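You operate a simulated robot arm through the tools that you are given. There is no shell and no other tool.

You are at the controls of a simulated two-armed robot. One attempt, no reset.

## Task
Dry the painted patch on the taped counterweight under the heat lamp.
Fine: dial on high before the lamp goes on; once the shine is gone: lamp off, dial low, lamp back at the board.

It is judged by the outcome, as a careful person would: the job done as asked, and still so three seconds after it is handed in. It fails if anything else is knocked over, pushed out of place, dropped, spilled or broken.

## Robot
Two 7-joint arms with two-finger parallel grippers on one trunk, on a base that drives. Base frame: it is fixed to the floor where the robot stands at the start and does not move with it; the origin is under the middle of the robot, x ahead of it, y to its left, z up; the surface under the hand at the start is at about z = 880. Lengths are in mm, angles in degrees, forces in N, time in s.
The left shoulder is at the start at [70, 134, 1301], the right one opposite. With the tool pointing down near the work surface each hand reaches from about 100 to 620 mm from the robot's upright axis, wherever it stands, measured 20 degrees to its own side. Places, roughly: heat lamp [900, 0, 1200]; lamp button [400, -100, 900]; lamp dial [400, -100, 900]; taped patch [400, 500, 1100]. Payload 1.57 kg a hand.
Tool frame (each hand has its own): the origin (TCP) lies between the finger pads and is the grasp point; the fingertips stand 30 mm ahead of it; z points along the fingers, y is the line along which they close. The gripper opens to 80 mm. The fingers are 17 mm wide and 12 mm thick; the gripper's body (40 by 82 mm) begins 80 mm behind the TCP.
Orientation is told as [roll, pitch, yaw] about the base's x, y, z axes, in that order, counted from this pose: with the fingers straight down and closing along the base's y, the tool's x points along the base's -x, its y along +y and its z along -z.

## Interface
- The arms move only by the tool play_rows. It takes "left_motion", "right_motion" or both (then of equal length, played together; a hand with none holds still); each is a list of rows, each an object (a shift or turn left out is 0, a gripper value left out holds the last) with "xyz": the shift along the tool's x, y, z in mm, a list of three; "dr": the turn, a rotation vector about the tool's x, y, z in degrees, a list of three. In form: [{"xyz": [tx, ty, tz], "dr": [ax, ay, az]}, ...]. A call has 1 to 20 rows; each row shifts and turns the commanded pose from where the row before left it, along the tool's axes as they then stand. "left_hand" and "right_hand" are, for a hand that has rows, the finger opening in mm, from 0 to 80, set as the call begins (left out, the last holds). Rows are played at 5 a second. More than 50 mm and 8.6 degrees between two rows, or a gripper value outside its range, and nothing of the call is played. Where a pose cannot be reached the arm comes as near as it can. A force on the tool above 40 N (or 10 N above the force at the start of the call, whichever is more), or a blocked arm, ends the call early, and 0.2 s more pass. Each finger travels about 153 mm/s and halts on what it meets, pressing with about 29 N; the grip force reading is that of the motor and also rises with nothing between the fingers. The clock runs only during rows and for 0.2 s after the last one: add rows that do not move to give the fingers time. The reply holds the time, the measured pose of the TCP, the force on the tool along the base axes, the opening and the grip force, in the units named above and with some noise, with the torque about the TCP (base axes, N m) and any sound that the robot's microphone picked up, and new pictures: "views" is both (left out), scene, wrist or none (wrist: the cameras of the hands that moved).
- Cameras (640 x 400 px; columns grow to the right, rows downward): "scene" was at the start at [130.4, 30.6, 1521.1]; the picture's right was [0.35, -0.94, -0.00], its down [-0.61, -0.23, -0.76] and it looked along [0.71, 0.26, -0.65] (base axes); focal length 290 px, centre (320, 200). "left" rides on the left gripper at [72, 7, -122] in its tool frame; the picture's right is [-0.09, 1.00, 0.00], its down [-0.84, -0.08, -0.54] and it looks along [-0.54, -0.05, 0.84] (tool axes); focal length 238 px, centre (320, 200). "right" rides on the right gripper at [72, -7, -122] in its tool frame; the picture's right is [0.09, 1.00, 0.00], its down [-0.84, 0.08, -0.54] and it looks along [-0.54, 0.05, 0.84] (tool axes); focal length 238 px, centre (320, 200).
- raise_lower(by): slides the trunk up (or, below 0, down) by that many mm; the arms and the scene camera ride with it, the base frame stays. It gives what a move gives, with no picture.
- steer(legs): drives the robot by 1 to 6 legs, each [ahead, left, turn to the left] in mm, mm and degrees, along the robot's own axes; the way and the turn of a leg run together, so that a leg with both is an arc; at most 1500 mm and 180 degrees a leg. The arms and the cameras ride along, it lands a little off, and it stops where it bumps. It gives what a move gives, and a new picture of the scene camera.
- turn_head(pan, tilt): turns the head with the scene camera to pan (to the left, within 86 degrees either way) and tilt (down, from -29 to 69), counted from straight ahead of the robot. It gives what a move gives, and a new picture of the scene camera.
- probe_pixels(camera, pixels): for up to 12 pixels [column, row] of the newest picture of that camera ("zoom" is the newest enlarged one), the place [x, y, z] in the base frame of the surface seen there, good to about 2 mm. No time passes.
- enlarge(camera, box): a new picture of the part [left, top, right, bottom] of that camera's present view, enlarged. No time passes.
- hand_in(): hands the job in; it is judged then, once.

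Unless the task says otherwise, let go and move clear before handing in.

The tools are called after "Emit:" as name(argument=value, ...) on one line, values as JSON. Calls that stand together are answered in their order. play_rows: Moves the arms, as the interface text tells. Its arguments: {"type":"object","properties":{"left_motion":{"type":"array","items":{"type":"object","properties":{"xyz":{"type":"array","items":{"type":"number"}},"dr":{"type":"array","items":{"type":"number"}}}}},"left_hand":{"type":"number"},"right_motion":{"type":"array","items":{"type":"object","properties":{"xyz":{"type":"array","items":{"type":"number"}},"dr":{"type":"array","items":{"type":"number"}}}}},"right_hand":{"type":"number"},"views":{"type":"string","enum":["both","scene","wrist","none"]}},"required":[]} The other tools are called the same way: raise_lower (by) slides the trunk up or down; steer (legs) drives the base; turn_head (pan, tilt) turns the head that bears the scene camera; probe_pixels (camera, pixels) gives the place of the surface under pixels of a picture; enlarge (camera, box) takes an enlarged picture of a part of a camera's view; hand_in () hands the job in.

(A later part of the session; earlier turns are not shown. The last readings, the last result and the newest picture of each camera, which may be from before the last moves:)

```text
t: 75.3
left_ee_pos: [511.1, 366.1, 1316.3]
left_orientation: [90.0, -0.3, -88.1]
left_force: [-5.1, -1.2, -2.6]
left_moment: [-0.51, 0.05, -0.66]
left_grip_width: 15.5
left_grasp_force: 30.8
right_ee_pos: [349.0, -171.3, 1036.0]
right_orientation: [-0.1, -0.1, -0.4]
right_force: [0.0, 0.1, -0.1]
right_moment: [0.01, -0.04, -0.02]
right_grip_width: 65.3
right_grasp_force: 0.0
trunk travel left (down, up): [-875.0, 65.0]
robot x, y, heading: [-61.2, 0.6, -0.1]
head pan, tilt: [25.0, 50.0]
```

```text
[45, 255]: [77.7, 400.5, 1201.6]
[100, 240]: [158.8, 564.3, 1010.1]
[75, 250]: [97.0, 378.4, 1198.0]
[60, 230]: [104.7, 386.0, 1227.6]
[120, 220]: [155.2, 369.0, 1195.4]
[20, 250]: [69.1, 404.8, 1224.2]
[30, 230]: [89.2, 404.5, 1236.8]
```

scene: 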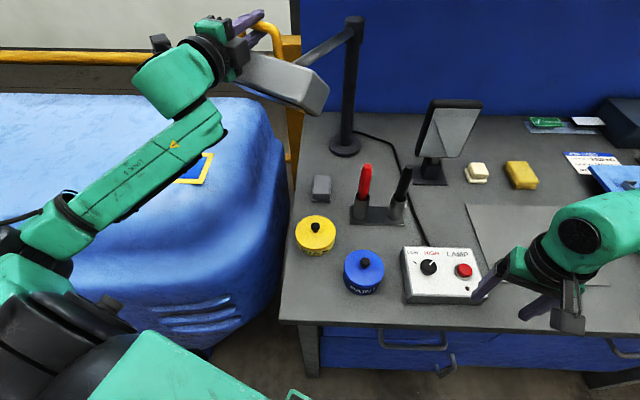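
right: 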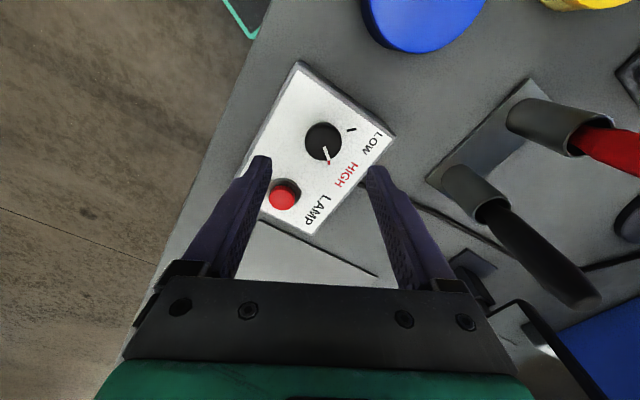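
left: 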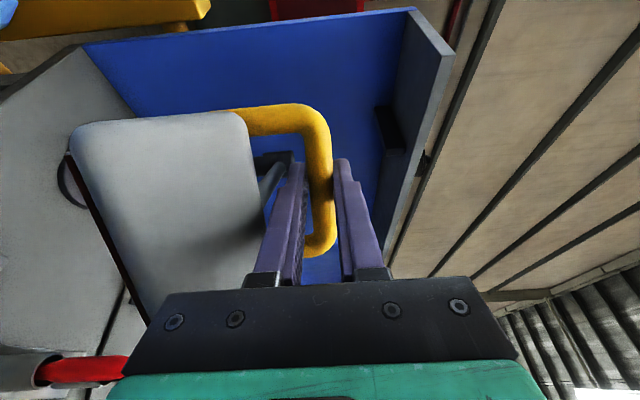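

On track, rod about -190°. Next 15°, then I'll measure before the final trim.

Emit:
play_rows(left_motion=[{"xyz": [11.2, 0, 4.83], "dr": [0, -1.05, 0]}, {"xyz": [11.08, 0, 5.12], "dr": [0, -1.05, 0]}, {"xyz": [10.94, 0, 5.4], "dr": [0, -1.05, 0]}, {"xyz": [10.8, 0, 5.67], "dr": [0, -1.05, 0]}, {"xyz": [10.65, 0, 5.94], "dr": [0, -1.05, 0]}, {"xyz": [10.5, 0, 6.21], "dr": [0, -1.05, 0]}, {}], views="both")

Emit:
enlarge(camera="scene", box=[140, 0, 380, 160])

```text
t: 76.9
left_ee_pos: [546.6, 434.4, 1315.9]
left_orientation: [90.2, -0.3, -94.3]
left_force: [-8.5, 3.9, -2.2]
left_moment: [-0.51, 0.16, -0.35]
left_grip_width: 15.6
left_grasp_force: 31.1
right_ee_pos: [348.3, -169.8, 1037.2]
right_orientation: [-0.1, -0.1, -0.4]
right_force: [0.0, 0.1, -0.6]
right_moment: [0.0, 0.01, 0.01]
right_grip_width: 65.2
right_grasp_force: 0.0
trunk travel left (down, up): [-875.0, 65.0]
robot x, y, heading: [-60.1, 2.0, -0.3]
head pan, tilt: [25.0, 50.0]
```

scene: 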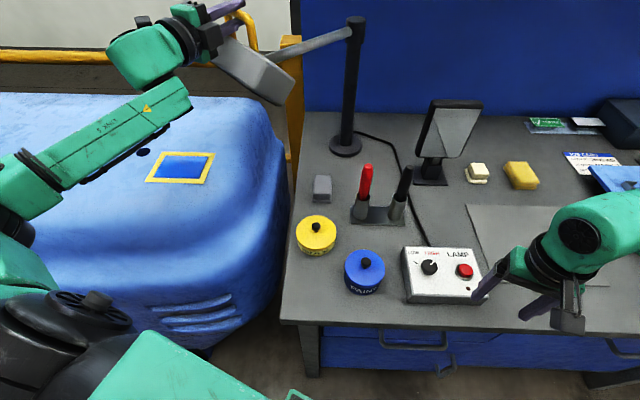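
left: 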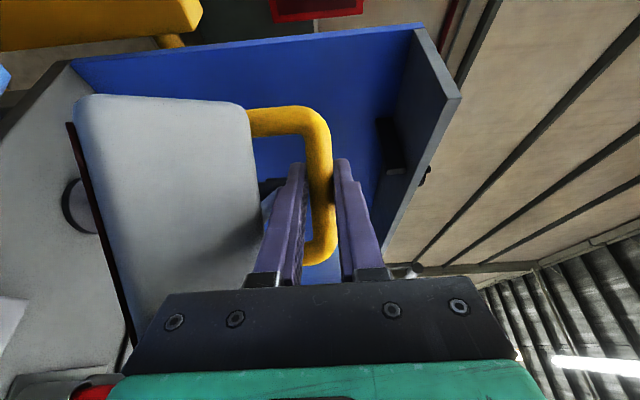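

```text
2.50 times, centred on (260, 80) of scene
```

zoom: 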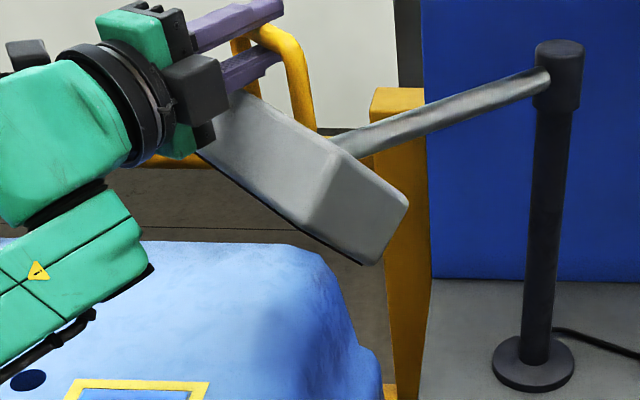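

The lamp head is now pointing at the patch. I'll measure the rod direction and box position.

Emit:
probe_pixels(camera="zoom", pixels=[[380, 140], [420, 125], [460, 108], [500, 95], [305, 225], [400, 195], [365, 260], [345, 155], [230, 110], [270, 40], [235, 35], [560, 50]])

Emit:
probe_pixels(camera="scene", pixels=[[148, 181], [163, 153], [213, 153], [203, 183], [180, 167]])

```text
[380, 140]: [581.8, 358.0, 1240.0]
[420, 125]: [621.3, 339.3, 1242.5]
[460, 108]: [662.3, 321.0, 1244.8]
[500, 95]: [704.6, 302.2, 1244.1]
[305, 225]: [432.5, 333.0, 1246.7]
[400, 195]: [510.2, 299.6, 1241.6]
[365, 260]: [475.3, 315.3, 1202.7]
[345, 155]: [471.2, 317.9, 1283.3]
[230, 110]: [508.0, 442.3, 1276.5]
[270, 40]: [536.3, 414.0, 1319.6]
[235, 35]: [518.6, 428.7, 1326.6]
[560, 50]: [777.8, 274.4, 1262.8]
```

```text
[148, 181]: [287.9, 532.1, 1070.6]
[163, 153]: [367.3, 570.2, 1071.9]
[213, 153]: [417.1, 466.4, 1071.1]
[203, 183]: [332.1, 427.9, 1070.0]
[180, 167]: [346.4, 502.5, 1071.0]
```

The rod bearing is 155.6°; the patch centre bears 152.2° at r≈491, and the beam axis lands at r≈473. I'll trim the last 3.4°, then check.

Emit:
play_rows(left_motion=[{"xyz": [7.05, 0, 4.4], "dr": [0, -1, 0]}, {"xyz": [7.05, 0, 4.4], "dr": [0, -1, 0]}, {}, {}], views="both")

Emit:
enlarge(camera="scene", box=[140, 0, 380, 160])

Emit:
probe_pixels(camera="zoom", pixels=[[380, 140], [420, 122], [460, 105], [500, 92], [390, 133], [440, 112]])

```text
t: 77.9
left_ee_pos: [554.1, 444.6, 1315.8]
left_orientation: [90.2, -0.3, -96.5]
left_force: [-10.1, 1.6, -2.2]
left_moment: [-0.48, 0.18, -0.78]
left_grip_width: 15.5
left_grasp_force: 31.1
right_ee_pos: [348.3, -168.8, 1037.6]
right_orientation: [-0.1, -0.2, -0.3]
right_force: [0.4, 0.3, -0.2]
right_moment: [-0.03, 0.01, -0.01]
right_grip_width: 65.2
right_grasp_force: 0.1
trunk travel left (down, up): [-875.0, 65.0]
robot x, y, heading: [-64.1, -3.5, -0.2]
head pan, tilt: [25.0, 50.0]
```

scene: 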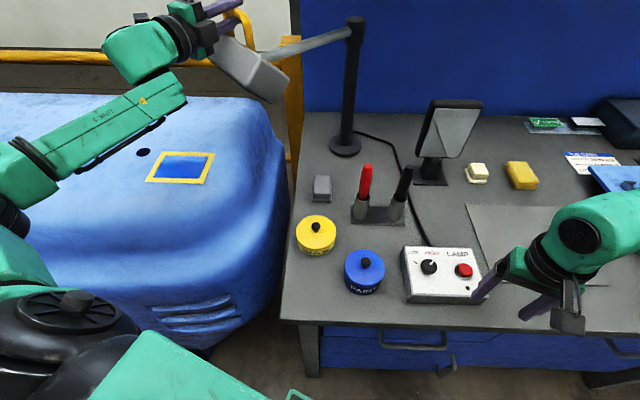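
left: 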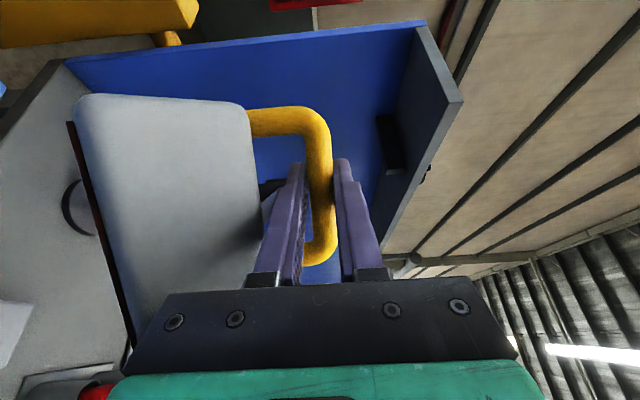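

```text
2.50 times, centred on (260, 80) of scene
```

zoom: 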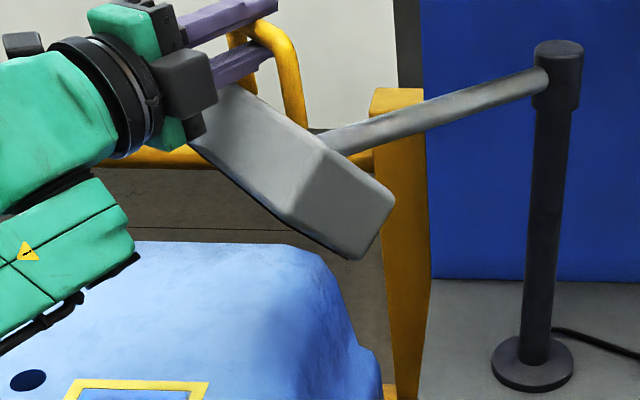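

```text
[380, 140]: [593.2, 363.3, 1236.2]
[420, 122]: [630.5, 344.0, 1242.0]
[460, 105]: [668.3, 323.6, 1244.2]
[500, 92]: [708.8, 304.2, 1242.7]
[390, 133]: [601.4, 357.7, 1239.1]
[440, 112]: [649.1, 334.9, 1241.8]
```

The rod is at 153°, on target, and the patch is unobstructed below the hand. I'll hold the lamp steady with the left hand and use the right for the button; locating it now.

Emit:
probe_pixels(camera="scene", pixels=[[464, 269], [460, 266], [469, 272], [464, 280], [468, 289], [428, 266]])

Emit:
enlarge(camera="scene", box=[390, 235, 500, 310])

Emit:
enlarge(camera="scene", box=[125, 135, 235, 200])

```text
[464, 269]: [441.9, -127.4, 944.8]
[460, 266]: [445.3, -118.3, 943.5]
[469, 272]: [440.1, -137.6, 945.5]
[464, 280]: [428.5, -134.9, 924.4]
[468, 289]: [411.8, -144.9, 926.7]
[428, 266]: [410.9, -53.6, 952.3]
```

```text
5.33 times, centred on (445, 272) of scene
```

zoom: 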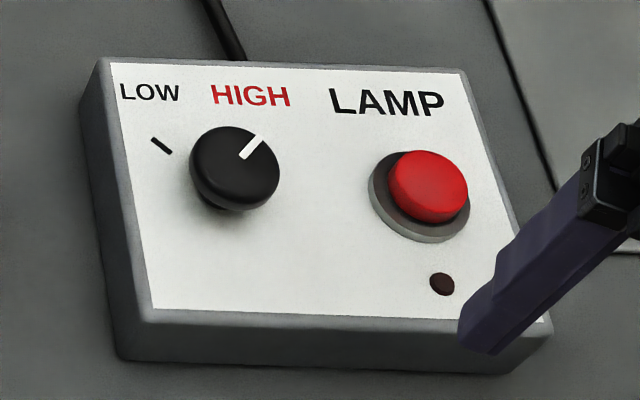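

```text
5.82 times, centred on (180, 168) of scene
```

zoom: 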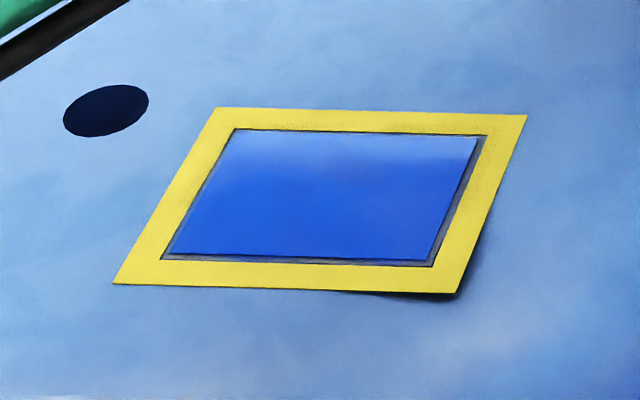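

Patch shine visible (bright band at its top edge) and the dial is on HIGH. Bringing the closed right fingers above the button at about [442,-132].

Emit:
play_rows(right_motion=[{"xyz": [-31, 12, 0]}, {"xyz": [-31, 12, 0]}, {"xyz": [-31.5, 12, 0]}, {}, {"xyz": [0, 0, 25]}, {"xyz": [0, 0, 25]}, {}], right_hand=0, views="both")

Emit:
enlarge(camera="scene", box=[390, 210, 500, 310])

```text
t: 79.5
left_ee_pos: [554.8, 445.8, 1317.3]
left_orientation: [90.2, -0.4, -96.3]
left_force: [-7.2, 3.2, 1.1]
left_moment: [-0.48, 0.25, -0.06]
left_grip_width: 15.6
left_grasp_force: 31.7
right_ee_pos: [441.3, -135.5, 988.0]
right_orientation: [-0.1, -0.3, -0.3]
right_force: [1.1, -1.1, 0.3]
right_moment: [0.01, 0.0, 0.03]
right_grip_width: 0.0
right_grasp_force: 20.8
trunk travel left (down, up): [-875.0, 65.0]
robot x, y, heading: [-62.5, 2.9, -0.1]
head pan, tilt: [25.0, 50.0]
```

scene: 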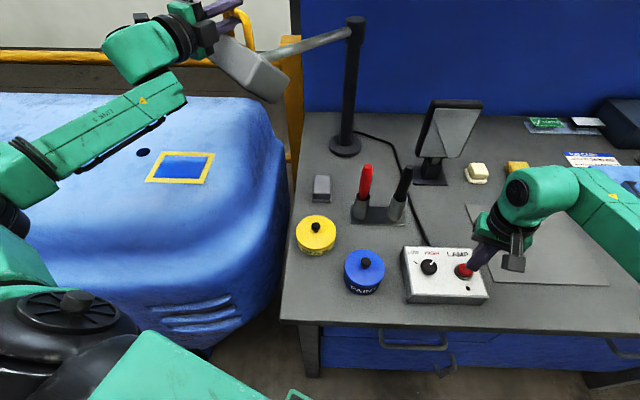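
right: 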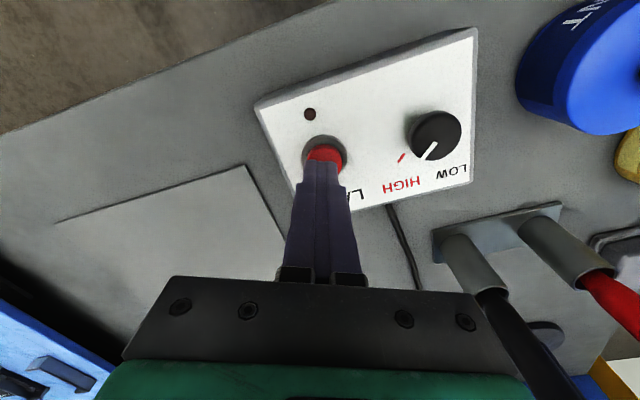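

```text
4.00 times, centred on (445, 260) of scene
```

zoom: 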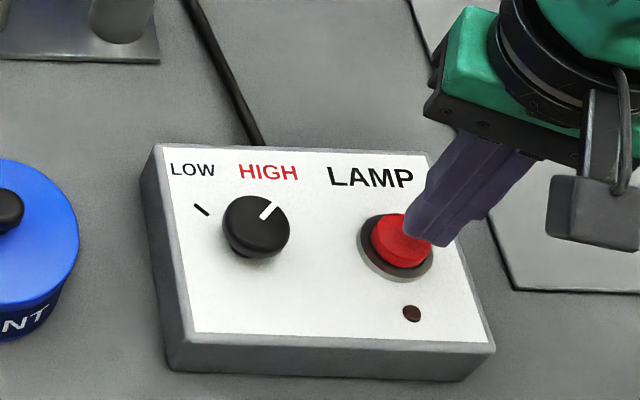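

The fingertips are over the button, about 13 mm above it. Pressing once and coming straight back up.

Emit:
play_rows(right_motion=[{"xyz": [0, 3, 6]}, {"xyz": [0, 0, 6]}, {"xyz": [0, 0, 4]}, {"xyz": [0, 0, 3]}, {}, {"xyz": [0, 0, -10]}, {"xyz": [0, 0, -15]}], views="both")

Emit:
enlarge(camera="scene", box=[390, 210, 500, 310])

Emit:
enlarge(camera="scene", box=[125, 135, 235, 200])

```text
t: 81.1
left_ee_pos: [555.1, 445.2, 1318.2]
left_orientation: [90.3, -0.3, -96.2]
left_force: [-4.9, 4.4, 3.8]
left_moment: [-0.49, 0.21, 0.12]
left_grip_width: 15.8
left_grasp_force: 31.8
right_ee_pos: [444.0, -132.0, 995.2]
right_orientation: [-0.1, -0.1, -0.3]
right_force: [0.4, -0.3, -0.2]
right_moment: [0.0, -0.01, 0.02]
right_grip_width: 0.0
right_grasp_force: 21.3
trunk travel left (down, up): [-875.0, 65.0]
robot x, y, heading: [-61.9, -5.4, -0.1]
head pan, tilt: [25.0, 50.0]
heard: click
```

scene: 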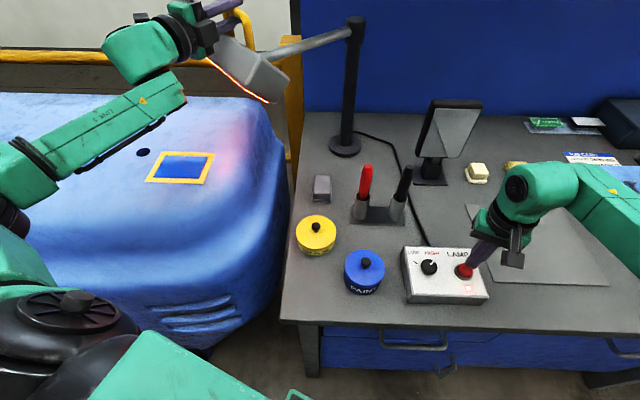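
right: 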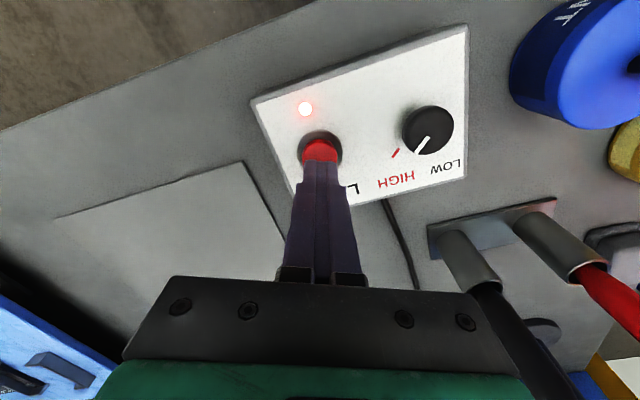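

```text
4.00 times, centred on (445, 260) of scene
```

zoom: 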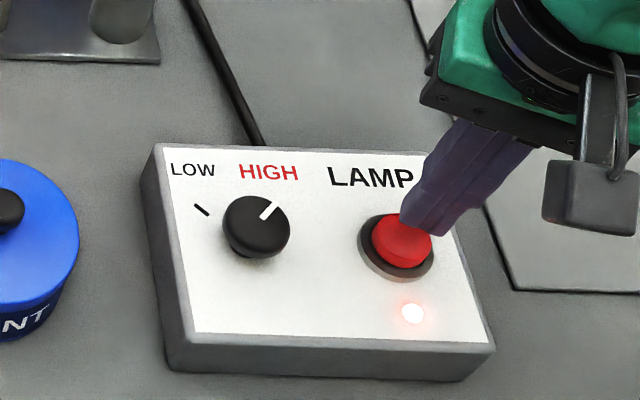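

```text
5.82 times, centred on (180, 168) of scene
```

zoom: 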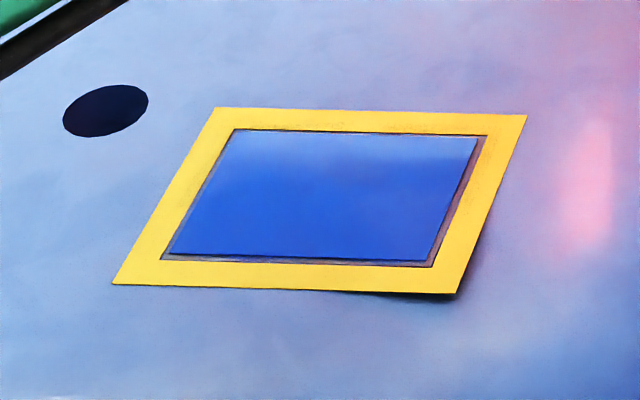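

A click was heard, the LED lit and the lamp is glowing; the tape at the patch is lit orange. I'll wait and watch the shine at the patch's top edge.

Emit:
play_rows(right_motion=[{}, {}, {}, {}, {}, {}, {}, {}, {}, {}, {}, {}, {}, {}, {}], views="scene")

Emit:
enlarge(camera="scene", box=[125, 135, 235, 200])

Emit:
probe_pixels(camera="scene", pixels=[[230, 165], [240, 140], [225, 150], [180, 140]])

```text
t: 84.3
left_ee_pos: [554.4, 444.5, 1317.1]
left_orientation: [90.1, -0.3, -96.3]
left_force: [-4.2, 6.2, 7.6]
left_moment: [-0.45, 0.18, 0.21]
left_grip_width: 15.5
left_grasp_force: 31.0
right_ee_pos: [442.8, -132.6, 994.2]
right_orientation: [0.0, -0.1, -0.4]
right_force: [0.5, -0.4, -0.4]
right_moment: [-0.01, 0.01, 0.03]
right_grip_width: 0.0
right_grasp_force: 20.9
trunk travel left (down, up): [-875.0, 65.0]
robot x, y, heading: [-58.9, -0.2, -0.4]
head pan, tilt: [25.0, 50.0]
```

scene: 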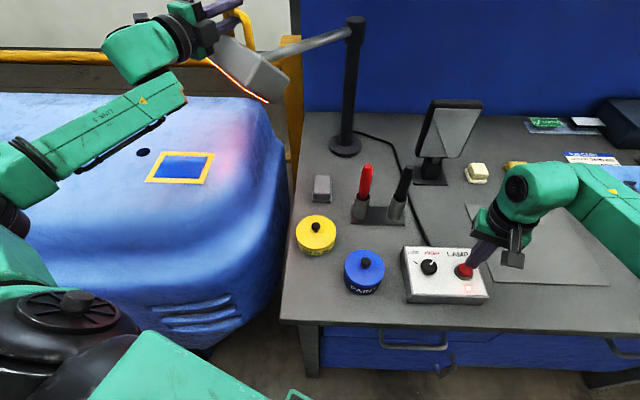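

```text
5.82 times, centred on (180, 168) of scene
```

zoom: 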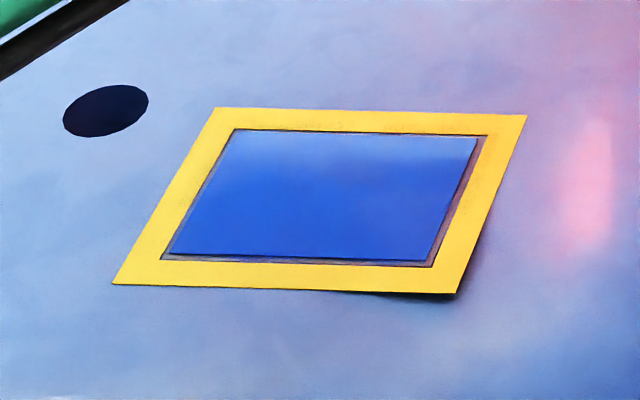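

```text
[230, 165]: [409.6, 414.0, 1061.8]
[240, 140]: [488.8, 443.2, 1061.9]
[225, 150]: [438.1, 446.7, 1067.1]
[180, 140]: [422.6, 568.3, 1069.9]
```

The bright reflected band (zoom (350,145)) is still there. Waiting longer.

Emit:
play_rows(right_motion=[{}, {}, {}, {}, {}, {}, {}, {}, {}, {}, {}, {}, {}, {}, {}, {}, {}, {}, {}, {}], views="none")

Emit:
enlarge(camera="scene", box=[125, 135, 235, 200])

```text
t: 88.5
left_ee_pos: [554.2, 445.3, 1317.9]
left_orientation: [90.2, -0.4, -96.4]
left_force: [-5.3, 3.7, 4.7]
left_moment: [-0.5, 0.22, 0.05]
left_grip_width: 15.7
left_grasp_force: 31.0
right_ee_pos: [441.5, -132.0, 993.6]
right_orientation: [-0.1, -0.1, -0.5]
right_force: [-0.4, 0.1, 0.1]
right_moment: [0.0, -0.02, 0.01]
right_grip_width: 0.0
right_grasp_force: 21.6
trunk travel left (down, up): [-875.0, 65.0]
robot x, y, heading: [-58.8, -2.6, -0.5]
head pan, tilt: [25.0, 50.0]
```

```text
5.82 times, centred on (180, 168) of scene
```

zoom: 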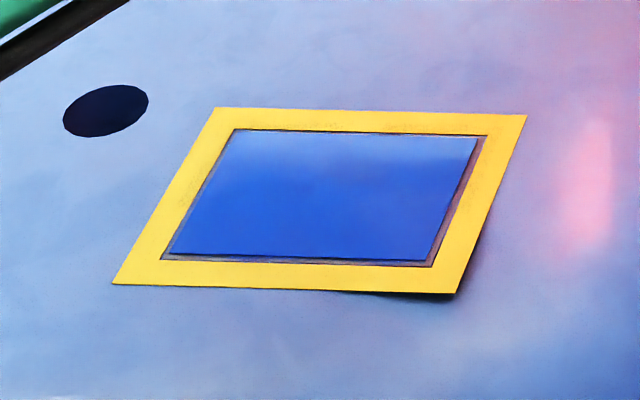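

Emit:
play_rows(right_motion=[{}, {}, {}, {}, {}, {}, {}, {}, {}, {}, {}, {}, {}, {}, {}, {}, {}, {}, {}, {}], views="none")

Emit:
enlarge(camera="scene", box=[125, 135, 235, 200])

```text
t: 92.7
left_ee_pos: [553.9, 444.8, 1316.6]
left_orientation: [90.3, -0.3, -96.4]
left_force: [-5.2, 3.4, 4.6]
left_moment: [-0.48, 0.23, -0.01]
left_grip_width: 15.6
left_grasp_force: 31.3
right_ee_pos: [443.6, -131.5, 992.6]
right_orientation: [-0.1, -0.2, -0.4]
right_force: [0.0, 0.5, 0.2]
right_moment: [-0.02, -0.02, 0.04]
right_grip_width: 0.0
right_grasp_force: 21.2
trunk travel left (down, up): [-875.0, 65.0]
robot x, y, heading: [-54.4, 0.1, -0.4]
head pan, tilt: [25.0, 50.0]
```

```text
5.82 times, centred on (180, 168) of scene
```

zoom: 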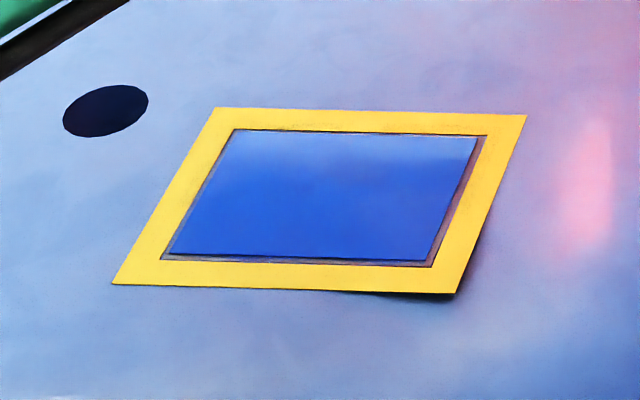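

The paint is slowly evening out (the band contrast is a bit softer). Continuing to watch.

Emit:
play_rows(right_motion=[{}, {}, {}, {}, {}, {}, {}, {}, {}, {}, {}, {}, {}, {}, {}, {}, {}, {}, {}, {}], views="none")

Emit:
enlarge(camera="scene", box=[125, 135, 235, 200])

Emit:
play_rows(right_motion=[{}, {}, {}, {}, {}, {}, {}, {}, {}, {}, {}, {}, {}, {}, {}, {}, {}, {}, {}, {}], views="none")

Emit:
enlarge(camera="scene", box=[125, 135, 235, 200])

```text
t: 96.9
left_ee_pos: [553.4, 443.4, 1316.4]
left_orientation: [90.2, -0.4, -96.4]
left_force: [-5.5, 3.8, 4.7]
left_moment: [-0.45, 0.2, 0.03]
left_grip_width: 15.5
left_grasp_force: 31.6
right_ee_pos: [443.1, -132.0, 993.1]
right_orientation: [-0.1, -0.1, -0.4]
right_force: [0.3, 0.6, 0.5]
right_moment: [0.03, 0.0, 0.01]
right_grip_width: 0.0
right_grasp_force: 21.5
trunk travel left (down, up): [-875.0, 65.0]
robot x, y, heading: [-60.1, -2.0, -0.4]
head pan, tilt: [25.0, 50.0]
```

```text
5.82 times, centred on (180, 168) of scene
```

zoom: 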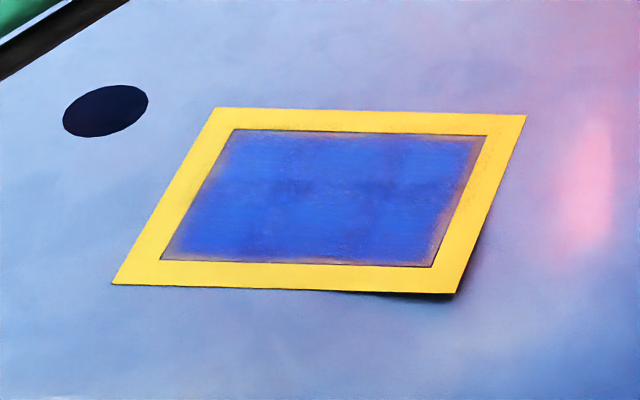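

```text
t: 101.1
left_ee_pos: [553.5, 444.1, 1316.6]
left_orientation: [90.2, -0.3, -96.4]
left_force: [-4.8, 3.6, 5.6]
left_moment: [-0.49, 0.21, 0.03]
left_grip_width: 15.9
left_grasp_force: 31.5
right_ee_pos: [442.5, -133.2, 994.2]
right_orientation: [-0.1, -0.1, -0.3]
right_force: [0.9, 1.0, 0.8]
right_moment: [0.03, -0.03, 0.05]
right_grip_width: 0.0
right_grasp_force: 21.1
trunk travel left (down, up): [-875.0, 65.0]
robot x, y, heading: [-60.7, 1.4, -0.4]
head pan, tilt: [25.0, 50.0]
```

```text
5.82 times, centred on (180, 168) of scene
```

zoom: 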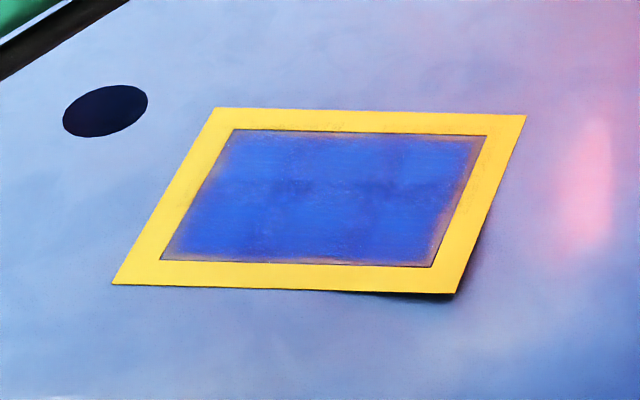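

The shine is gone and the patch is now evenly matte. Switching the lamp off right away: one press.

Emit:
play_rows(right_motion=[{"xyz": [0, 0, 10]}, {"xyz": [0, 0, 8]}, {"xyz": [0, 0, 4]}, {"xyz": [0, 0, 3]}, {}, {"xyz": [0, 0, -10]}, {"xyz": [0, 0, -20]}], views="both")

Emit:
enlarge(camera="scene", box=[125, 135, 235, 200])

```text
t: 102.7
left_ee_pos: [553.8, 443.7, 1317.1]
left_orientation: [90.2, -0.4, -96.4]
left_force: [-6.0, 3.6, 5.6]
left_moment: [-0.46, 0.21, 0.05]
left_grip_width: 15.8
left_grasp_force: 31.3
right_ee_pos: [444.0, -132.9, 999.0]
right_orientation: [-0.2, -0.2, -0.4]
right_force: [0.4, 0.6, 1.2]
right_moment: [-0.02, 0.01, 0.01]
right_grip_width: 0.0
right_grasp_force: 21.4
trunk travel left (down, up): [-875.0, 65.0]
robot x, y, heading: [-56.8, -0.5, -0.4]
head pan, tilt: [25.0, 50.0]
heard: click
```

scene: 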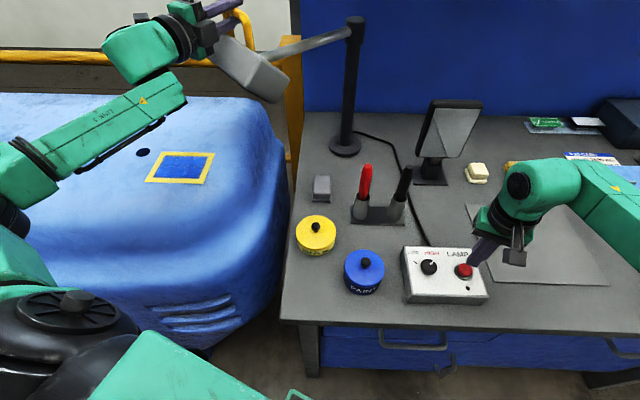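
right: 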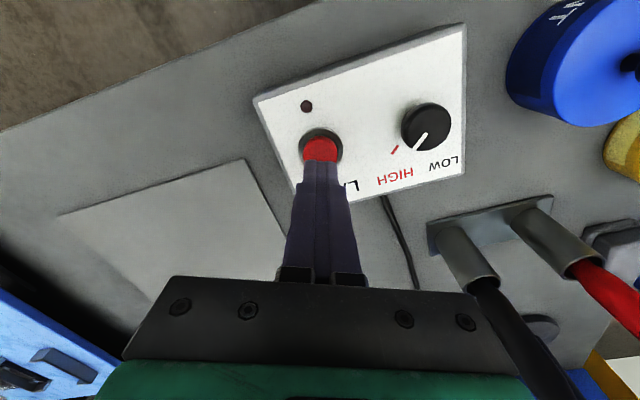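

```text
5.82 times, centred on (180, 168) of scene
```

zoom: 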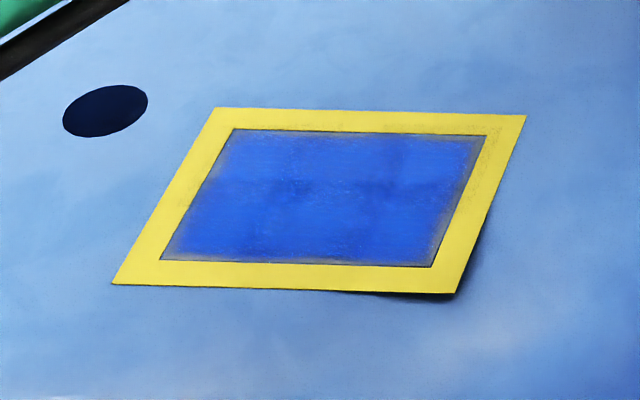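

Lamp off (LED dark, patch matte). Now the dial: moving the right hand above the knob, opened and turned to -40°.

Emit:
play_rows(right_motion=[{"xyz": [0, 0, -20]}, {"xyz": [0, 0, -18]}, {"xyz": [10, 25, 0]}, {"xyz": [10, 25, 0]}, {"xyz": [10.5, 24, 0]}, {"dr": [0, 0, 8]}, {"dr": [0, 0, 8]}, {"dr": [0, 0, 8]}, {"dr": [0, 0, 8]}, {"dr": [0, 0, 8]}, {}], right_hand=65, views="wrist")

Emit:
enlarge(camera="right", box=[230, 90, 420, 210])

Emit:
probe_pixels(camera="right", pixels=[[325, 143], [320, 140], [318, 145]])

```text
t: 105.1
left_ee_pos: [553.9, 443.5, 1317.7]
left_orientation: [90.2, -0.3, -96.4]
left_force: [-5.7, 2.5, 4.3]
left_moment: [-0.52, 0.22, -0.04]
left_grip_width: 15.8
left_grasp_force: 31.5
right_ee_pos: [411.8, -57.2, 1036.4]
right_orientation: [0.0, -0.2, -40.5]
right_force: [-0.1, -0.3, 0.1]
right_moment: [0.01, -0.01, -0.01]
right_grip_width: 64.7
right_grasp_force: 0.0
trunk travel left (down, up): [-875.0, 65.0]
robot x, y, heading: [-62.1, 2.4, -0.5]
head pan, tilt: [25.0, 50.0]
```

right: 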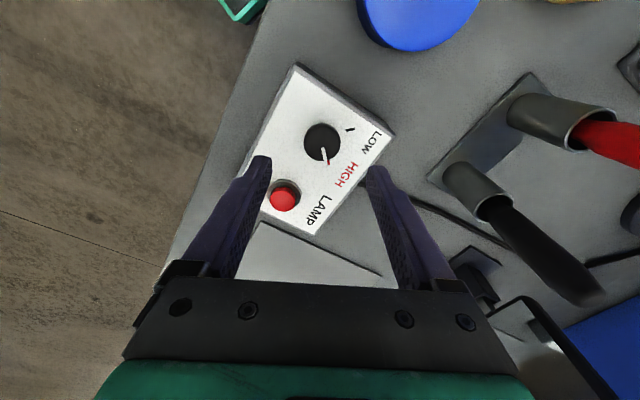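

```text
3.33 times, centred on (325, 150) of right
```

zoom: 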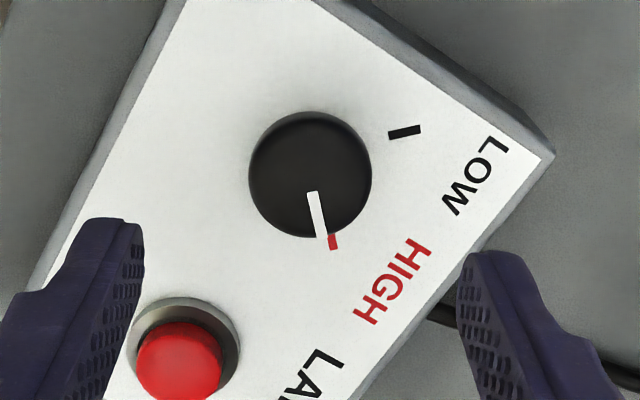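

```text
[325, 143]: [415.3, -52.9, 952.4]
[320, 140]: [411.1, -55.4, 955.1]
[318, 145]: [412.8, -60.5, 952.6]
```

Centred over the knob (about [412.5,-57]). Descending and gripping.

Emit:
play_rows(right_motion=[{"xyz": [0, 0, 25]}, {"xyz": [0, 0, 25]}, {"xyz": [0, 0, 15]}, {"xyz": [0, 0, 9.5]}, {}], right_hand=60, views="none")

Emit:
play_rows(right_motion=[{}, {}, {}], right_hand=15, views="wrist")

```text
t: 106.3
left_ee_pos: [553.7, 443.8, 1317.9]
left_orientation: [90.2, -0.4, -96.3]
left_force: [-5.0, 3.0, 4.5]
left_moment: [-0.5, 0.2, -0.02]
left_grip_width: 16.0
left_grasp_force: 31.2
right_ee_pos: [412.5, -57.0, 961.6]
right_orientation: [-0.1, -0.1, -40.5]
right_force: [0.0, 0.2, -0.6]
right_moment: [0.01, 0.03, -0.02]
right_grip_width: 60.1
right_grasp_force: 0.0
trunk travel left (down, up): [-875.0, 65.0]
robot x, y, heading: [-64.6, 0.3, -0.3]
head pan, tilt: [25.0, 50.0]
```

```text
t: 107.1
left_ee_pos: [555.0, 444.2, 1316.6]
left_orientation: [90.3, -0.3, -96.4]
left_force: [-10.4, -0.4, 7.1]
left_moment: [-0.49, 0.1, -0.95]
left_grip_width: 15.7
left_grasp_force: 31.3
right_ee_pos: [413.2, -55.8, 963.5]
right_orientation: [0.2, -0.3, -40.4]
right_force: [8.5, 8.7, -7.1]
right_moment: [0.25, -0.33, 0.04]
right_grip_width: 33.2
right_grasp_force: 41.1
trunk travel left (down, up): [-875.0, 65.0]
robot x, y, heading: [-59.5, 1.1, -0.5]
head pan, tilt: [25.0, 50.0]
```

right: 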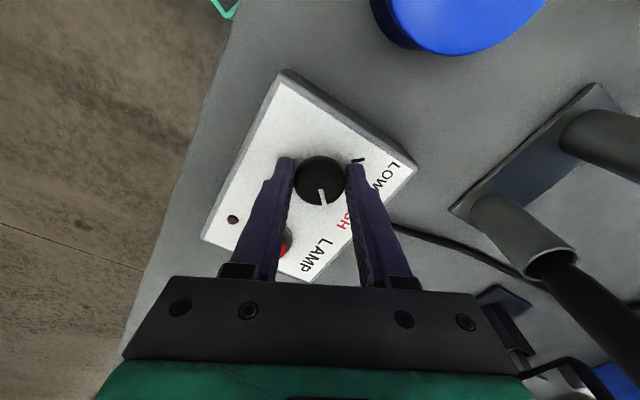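

Gripped, slightly off-centre (about 12 N along the closing line). I'll centre 3 mm and turn 79° back to LOW.

Emit:
play_rows(right_motion=[{"xyz": [0, 2.5, 0]}, {"dr": [0, 0, -7.9]}, {"dr": [0, 0, -7.9]}, {"dr": [0, 0, -7.9]}, {"dr": [0, 0, -7.9]}, {"dr": [0, 0, -7.9]}, {"dr": [0, 0, -7.9]}, {"dr": [0, 0, -7.9]}, {"dr": [0, 0, -7.9]}, {"dr": [0, 0, -7.9]}, {"dr": [0, 0, -7.9]}, {}], views="wrist")

Emit:
enlarge(camera="right", box=[270, 120, 380, 225])

```text
t: 109.7
left_ee_pos: [552.0, 440.9, 1316.6]
left_orientation: [90.1, -0.2, -96.3]
left_force: [-6.4, 2.5, -20.2]
left_moment: [-0.43, 0.31, -0.05]
left_grip_width: 16.0
left_grasp_force: 31.9
right_ee_pos: [411.8, -59.8, 964.1]
right_orientation: [-0.3, -0.1, 34.6]
right_force: [-9.9, -24.7, 28.7]
right_moment: [-0.42, -0.13, -0.03]
right_grip_width: 33.3
right_grasp_force: 41.3
right hand out of reach, approached as far as the arm can: row 11
trunk travel left (down, up): [-875.0, 65.0]
robot x, y, heading: [-63.3, -1.6, -0.4]
head pan, tilt: [25.0, 50.0]
```

right: 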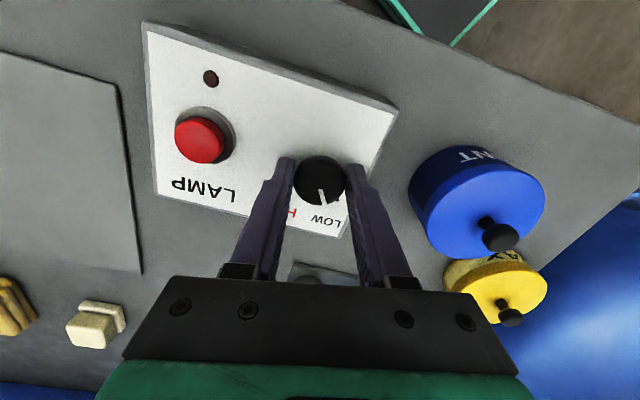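

```text
3.81 times, centred on (325, 172) of right
```

zoom: 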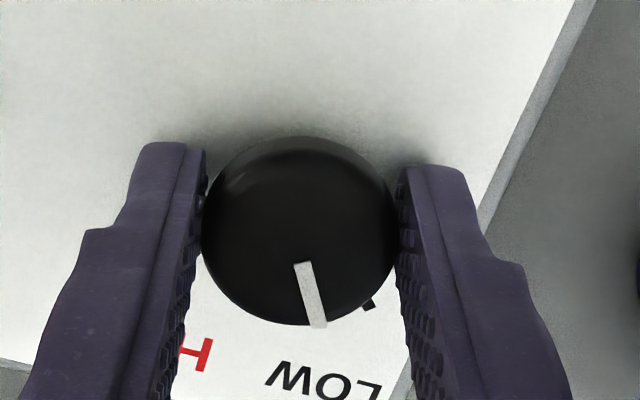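

The knob turned about 75° before the arm ran out of turn. I'll release, rise and check against the LOW tick.

Emit:
play_rows(right_motion=[{}, {}, {"xyz": [0, 0, -15]}, {"xyz": [0, 0, -20]}, {}], right_hand=62, views="wrist")

Emit:
enlarge(camera="right", box=[270, 110, 380, 215])

```text
t: 110.9
left_ee_pos: [555.2, 445.6, 1317.5]
left_orientation: [90.3, -0.2, -96.3]
left_force: [-1.0, 5.9, 4.6]
left_moment: [-0.51, 0.31, 0.96]
left_grip_width: 15.7
left_grasp_force: 31.8
right_ee_pos: [414.6, -54.6, 997.2]
right_orientation: [-0.1, 0.1, 34.8]
right_force: [0.2, -0.3, 0.2]
right_moment: [0.03, -0.03, -0.01]
right_grip_width: 62.1
right_grasp_force: 0.1
trunk travel left (down, up): [-875.0, 65.0]
robot x, y, heading: [-56.7, -0.9, -0.2]
head pan, tilt: [25.0, 50.0]
```

right: 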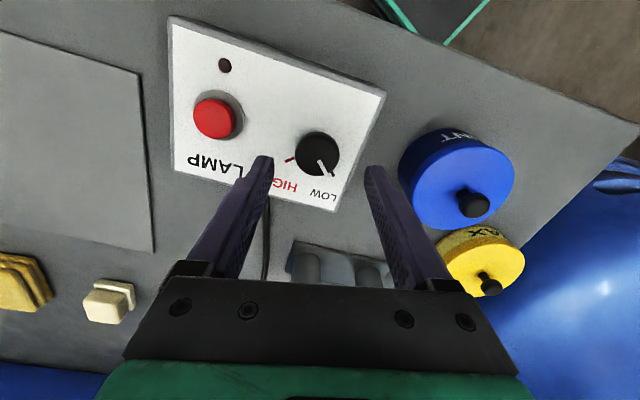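

```text
3.81 times, centred on (325, 162) of right
```

zoom: 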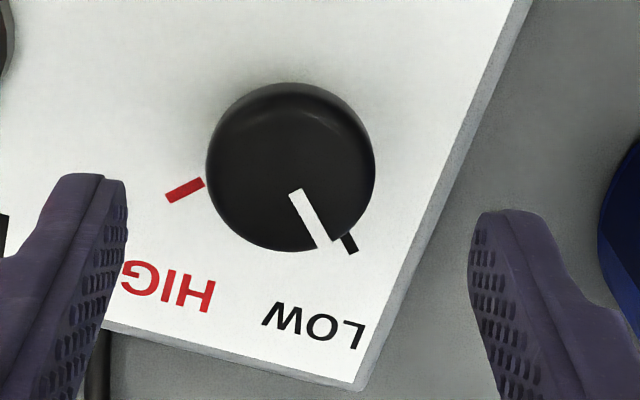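

The pointer is about 3° short of where LOW sat originally. I'll regrip at a smaller hand angle and nudge it the rest of the way.

Emit:
probe_pixels(camera="right", pixels=[[317, 153], [298, 150], [337, 152], [317, 133], [319, 160], [324, 170]])

Emit:
play_rows(right_motion=[{"dr": [0, 0, 5]}, {"dr": [0, 0, 5]}, {}], right_hand=60, views="wrist")

```text
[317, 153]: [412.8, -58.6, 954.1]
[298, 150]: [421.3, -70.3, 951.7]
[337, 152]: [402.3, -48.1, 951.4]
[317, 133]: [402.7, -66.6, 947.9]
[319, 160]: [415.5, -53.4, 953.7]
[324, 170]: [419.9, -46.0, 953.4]
```

```text
t: 111.7
left_ee_pos: [553.6, 444.4, 1318.1]
left_orientation: [90.2, -0.3, -96.4]
left_force: [-2.0, 6.1, 7.9]
left_moment: [-0.45, 0.23, 0.98]
left_grip_width: 15.6
left_grasp_force: 31.3
right_ee_pos: [414.8, -56.3, 996.4]
right_orientation: [-0.1, 0.0, 24.5]
right_force: [0.0, -0.1, 0.2]
right_moment: [-0.01, 0.03, -0.02]
right_grip_width: 60.0
right_grasp_force: 0.1
trunk travel left (down, up): [-875.0, 65.0]
robot x, y, heading: [-63.5, 1.2, -0.2]
head pan, tilt: [25.0, 50.0]
```

right: 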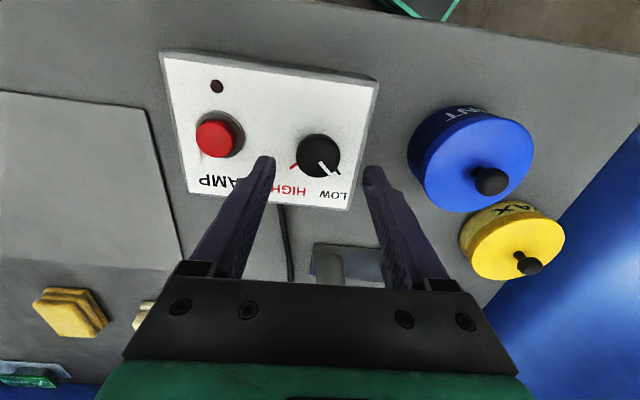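

Emit:
play_rows(right_motion=[{"xyz": [3.4, -1.2, 0]}, {"xyz": [0, 0, 15]}, {"xyz": [0, 0, 12]}, {"xyz": [0, 0, 8]}, {}], right_hand=60, views="none")

Emit:
play_rows(right_motion=[{}, {}, {}], right_hand=15, views="none")

Emit:
play_rows(right_motion=[{"dr": [0, 0, -2.5]}, {"dr": [0, 0, -2.5]}, {}], views="none")

Emit:
play_rows(right_motion=[{}, {}, {"xyz": [0, 0, -15]}, {"xyz": [0, 0, -20]}, {}], right_hand=62, views="wrist")

Emit:
enlarge(camera="right", box=[270, 110, 380, 215])

```text
t: 112.9
left_ee_pos: [553.9, 443.5, 1317.5]
left_orientation: [90.2, -0.3, -96.4]
left_force: [-2.4, 4.6, 8.9]
left_moment: [-0.45, 0.25, 0.55]
left_grip_width: 15.6
left_grasp_force: 31.2
right_ee_pos: [411.8, -58.5, 961.0]
right_orientation: [-0.1, -0.1, 24.7]
right_force: [-0.6, -0.3, 0.3]
right_moment: [-0.01, -0.04, -0.02]
right_grip_width: 60.1
right_grasp_force: 0.0
trunk travel left (down, up): [-875.0, 65.0]
robot x, y, heading: [-61.9, 1.5, -0.2]
head pan, tilt: [25.0, 50.0]
```

```text
t: 113.7
left_ee_pos: [554.2, 443.5, 1317.0]
left_orientation: [90.2, -0.2, -96.3]
left_force: [-6.8, 5.6, 9.3]
left_moment: [-0.52, 0.21, -0.05]
left_grip_width: 15.9
left_grasp_force: 31.5
right_ee_pos: [410.8, -59.5, 961.8]
right_orientation: [-0.2, -0.1, 24.5]
right_force: [4.4, -2.7, -1.0]
right_moment: [-0.24, 0.14, -0.03]
right_grip_width: 33.3
right_grasp_force: 40.9
trunk travel left (down, up): [-875.0, 65.0]
robot x, y, heading: [-61.0, 0.1, -0.4]
head pan, tilt: [25.0, 50.0]
```

```text
t: 114.5
left_ee_pos: [554.6, 443.2, 1316.6]
left_orientation: [90.2, -0.3, -96.3]
left_force: [-5.9, 8.1, 4.6]
left_moment: [-0.48, 0.27, 0.74]
left_grip_width: 15.9
left_grasp_force: 31.8
right_ee_pos: [409.9, -60.5, 960.5]
right_orientation: [-0.1, 0.0, 29.7]
right_force: [-1.1, -9.5, -1.5]
right_moment: [-0.3, 0.26, -0.7]
right_grip_width: 33.4
right_grasp_force: 41.5
trunk travel left (down, up): [-875.0, 65.0]
robot x, y, heading: [-60.2, 1.2, -0.2]
head pan, tilt: [25.0, 50.0]
```

```text
t: 115.7
left_ee_pos: [554.6, 443.3, 1316.9]
left_orientation: [90.3, -0.3, -96.4]
left_force: [-4.9, 1.6, 4.1]
left_moment: [-0.53, 0.18, -0.47]
left_grip_width: 15.9
left_grasp_force: 30.9
right_ee_pos: [411.1, -60.1, 995.4]
right_orientation: [0.0, -0.1, 29.7]
right_force: [0.1, -0.8, 0.5]
right_moment: [0.0, 0.01, -0.03]
right_grip_width: 62.0
right_grasp_force: 0.1
trunk travel left (down, up): [-875.0, 65.0]
robot x, y, heading: [-65.6, 0.4, 0.0]
head pan, tilt: [25.0, 50.0]
```

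right: 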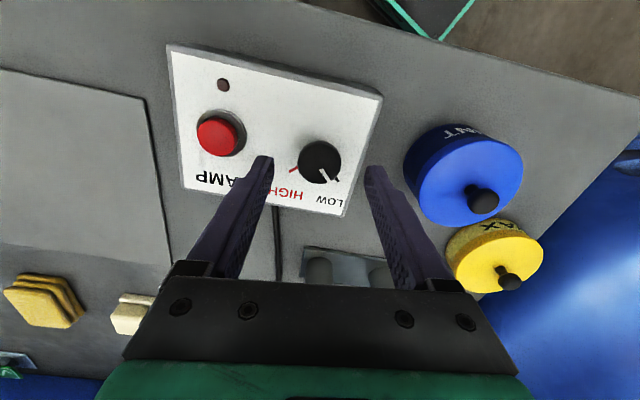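

```text
3.81 times, centred on (325, 162) of right
```

zoom: 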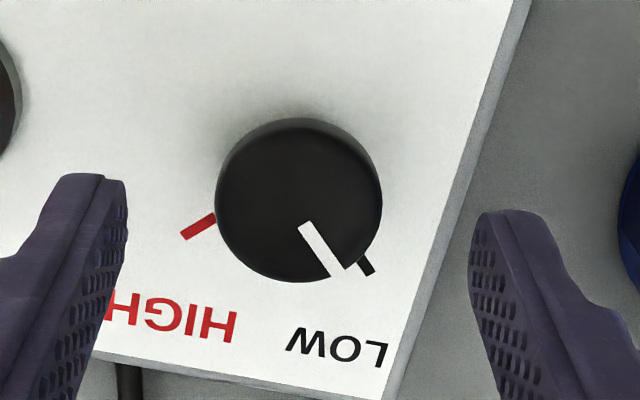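

The dial is back on LOW with pointer and tick aligned, as at the start. Now I'll stow the right hand clear and then return the lamp.

Emit:
play_rows(right_motion=[{"xyz": [0, 0, -20]}, {"xyz": [0, 0, -21], "dr": [0, 0, 7.5]}, {"dr": [0, 0, 7.5]}, {"dr": [0, 0, 7.5]}, {"dr": [0, 0, 7.4]}, {"xyz": [20, -37, 0]}, {"xyz": [20, -37, 0]}, {"xyz": [20, -36, 0]}, {}], right_hand=40, views="scene")

Emit:
enlarge(camera="scene", box=[380, 220, 510, 315])

```text
t: 117.7
left_ee_pos: [553.1, 444.3, 1317.2]
left_orientation: [90.2, -0.3, -96.4]
left_force: [-5.5, 2.5, 3.6]
left_moment: [-0.41, 0.2, -0.31]
left_grip_width: 15.5
left_grasp_force: 31.9
right_ee_pos: [352.1, -169.9, 1035.1]
right_orientation: [0.0, -0.1, -0.2]
right_force: [-0.1, -0.5, -0.7]
right_moment: [0.03, -0.01, -0.01]
right_grip_width: 40.0
right_grasp_force: 0.0
trunk travel left (down, up): [-875.0, 65.0]
robot x, y, heading: [-58.4, 4.0, -0.2]
head pan, tilt: [25.0, 50.0]
```

scene: 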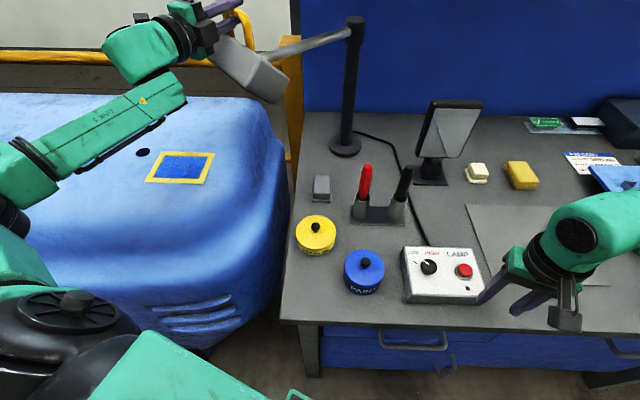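

```text
4.21 times, centred on (445, 268) of scene
```

zoom: 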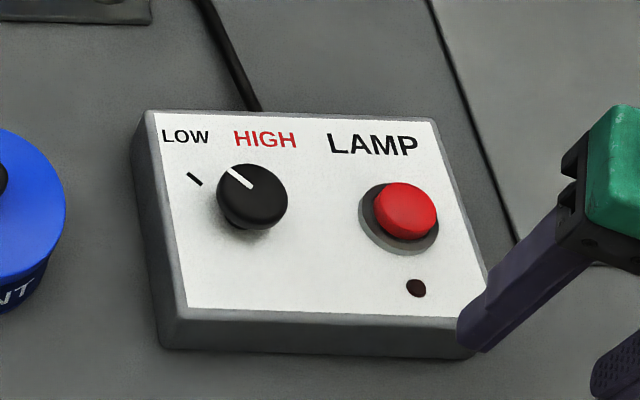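

Dial LOW, LED dark, everything in place. Swinging the lamp back the same way with the pinch grip, first 22°.

Emit:
play_rows(left_motion=[{"xyz": [-10.51, 0, -6.2], "dr": [0, 1.05, 0]}, {"xyz": [-10.66, 0, -5.93], "dr": [0, 1.05, 0]}, {"xyz": [-10.81, 0, -5.66], "dr": [0, 1.05, 0]}, {"xyz": [-10.95, 0, -5.39], "dr": [0, 1.05, 0]}, {"xyz": [-11.08, 0, -5.11], "dr": [0, 1.05, 0]}, {"xyz": [-11.2, 0, -4.83], "dr": [0, 1.05, 0]}, {"xyz": [-11.32, 0, -4.54], "dr": [0, 1.05, 0]}, {"xyz": [-11.43, 0, -4.25], "dr": [0, 1.05, 0]}, {"xyz": [-11.54, 0, -3.96], "dr": [0, 1.05, 0]}, {}], views="both")

```text
t: 119.9
left_ee_pos: [506.7, 343.8, 1316.9]
left_orientation: [90.0, -0.2, -86.9]
left_force: [7.5, 1.8, 16.0]
left_moment: [-0.4, 0.01, 0.94]
left_grip_width: 15.8
left_grasp_force: 30.9
right_ee_pos: [354.8, -171.8, 1031.9]
right_orientation: [0.0, 0.1, -0.2]
right_force: [-0.5, -0.8, -0.2]
right_moment: [-0.02, 0.01, 0.02]
right_grip_width: 39.8
right_grasp_force: 0.1
trunk travel left (down, up): [-875.0, 65.0]
robot x, y, heading: [-63.0, 1.3, -0.3]
head pan, tilt: [25.0, 50.0]
```

scene: 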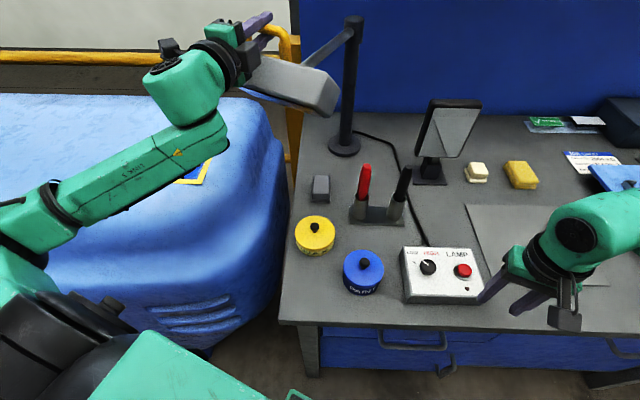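
left: 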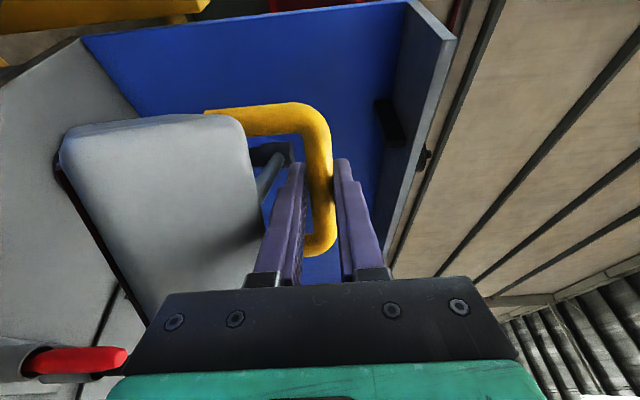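

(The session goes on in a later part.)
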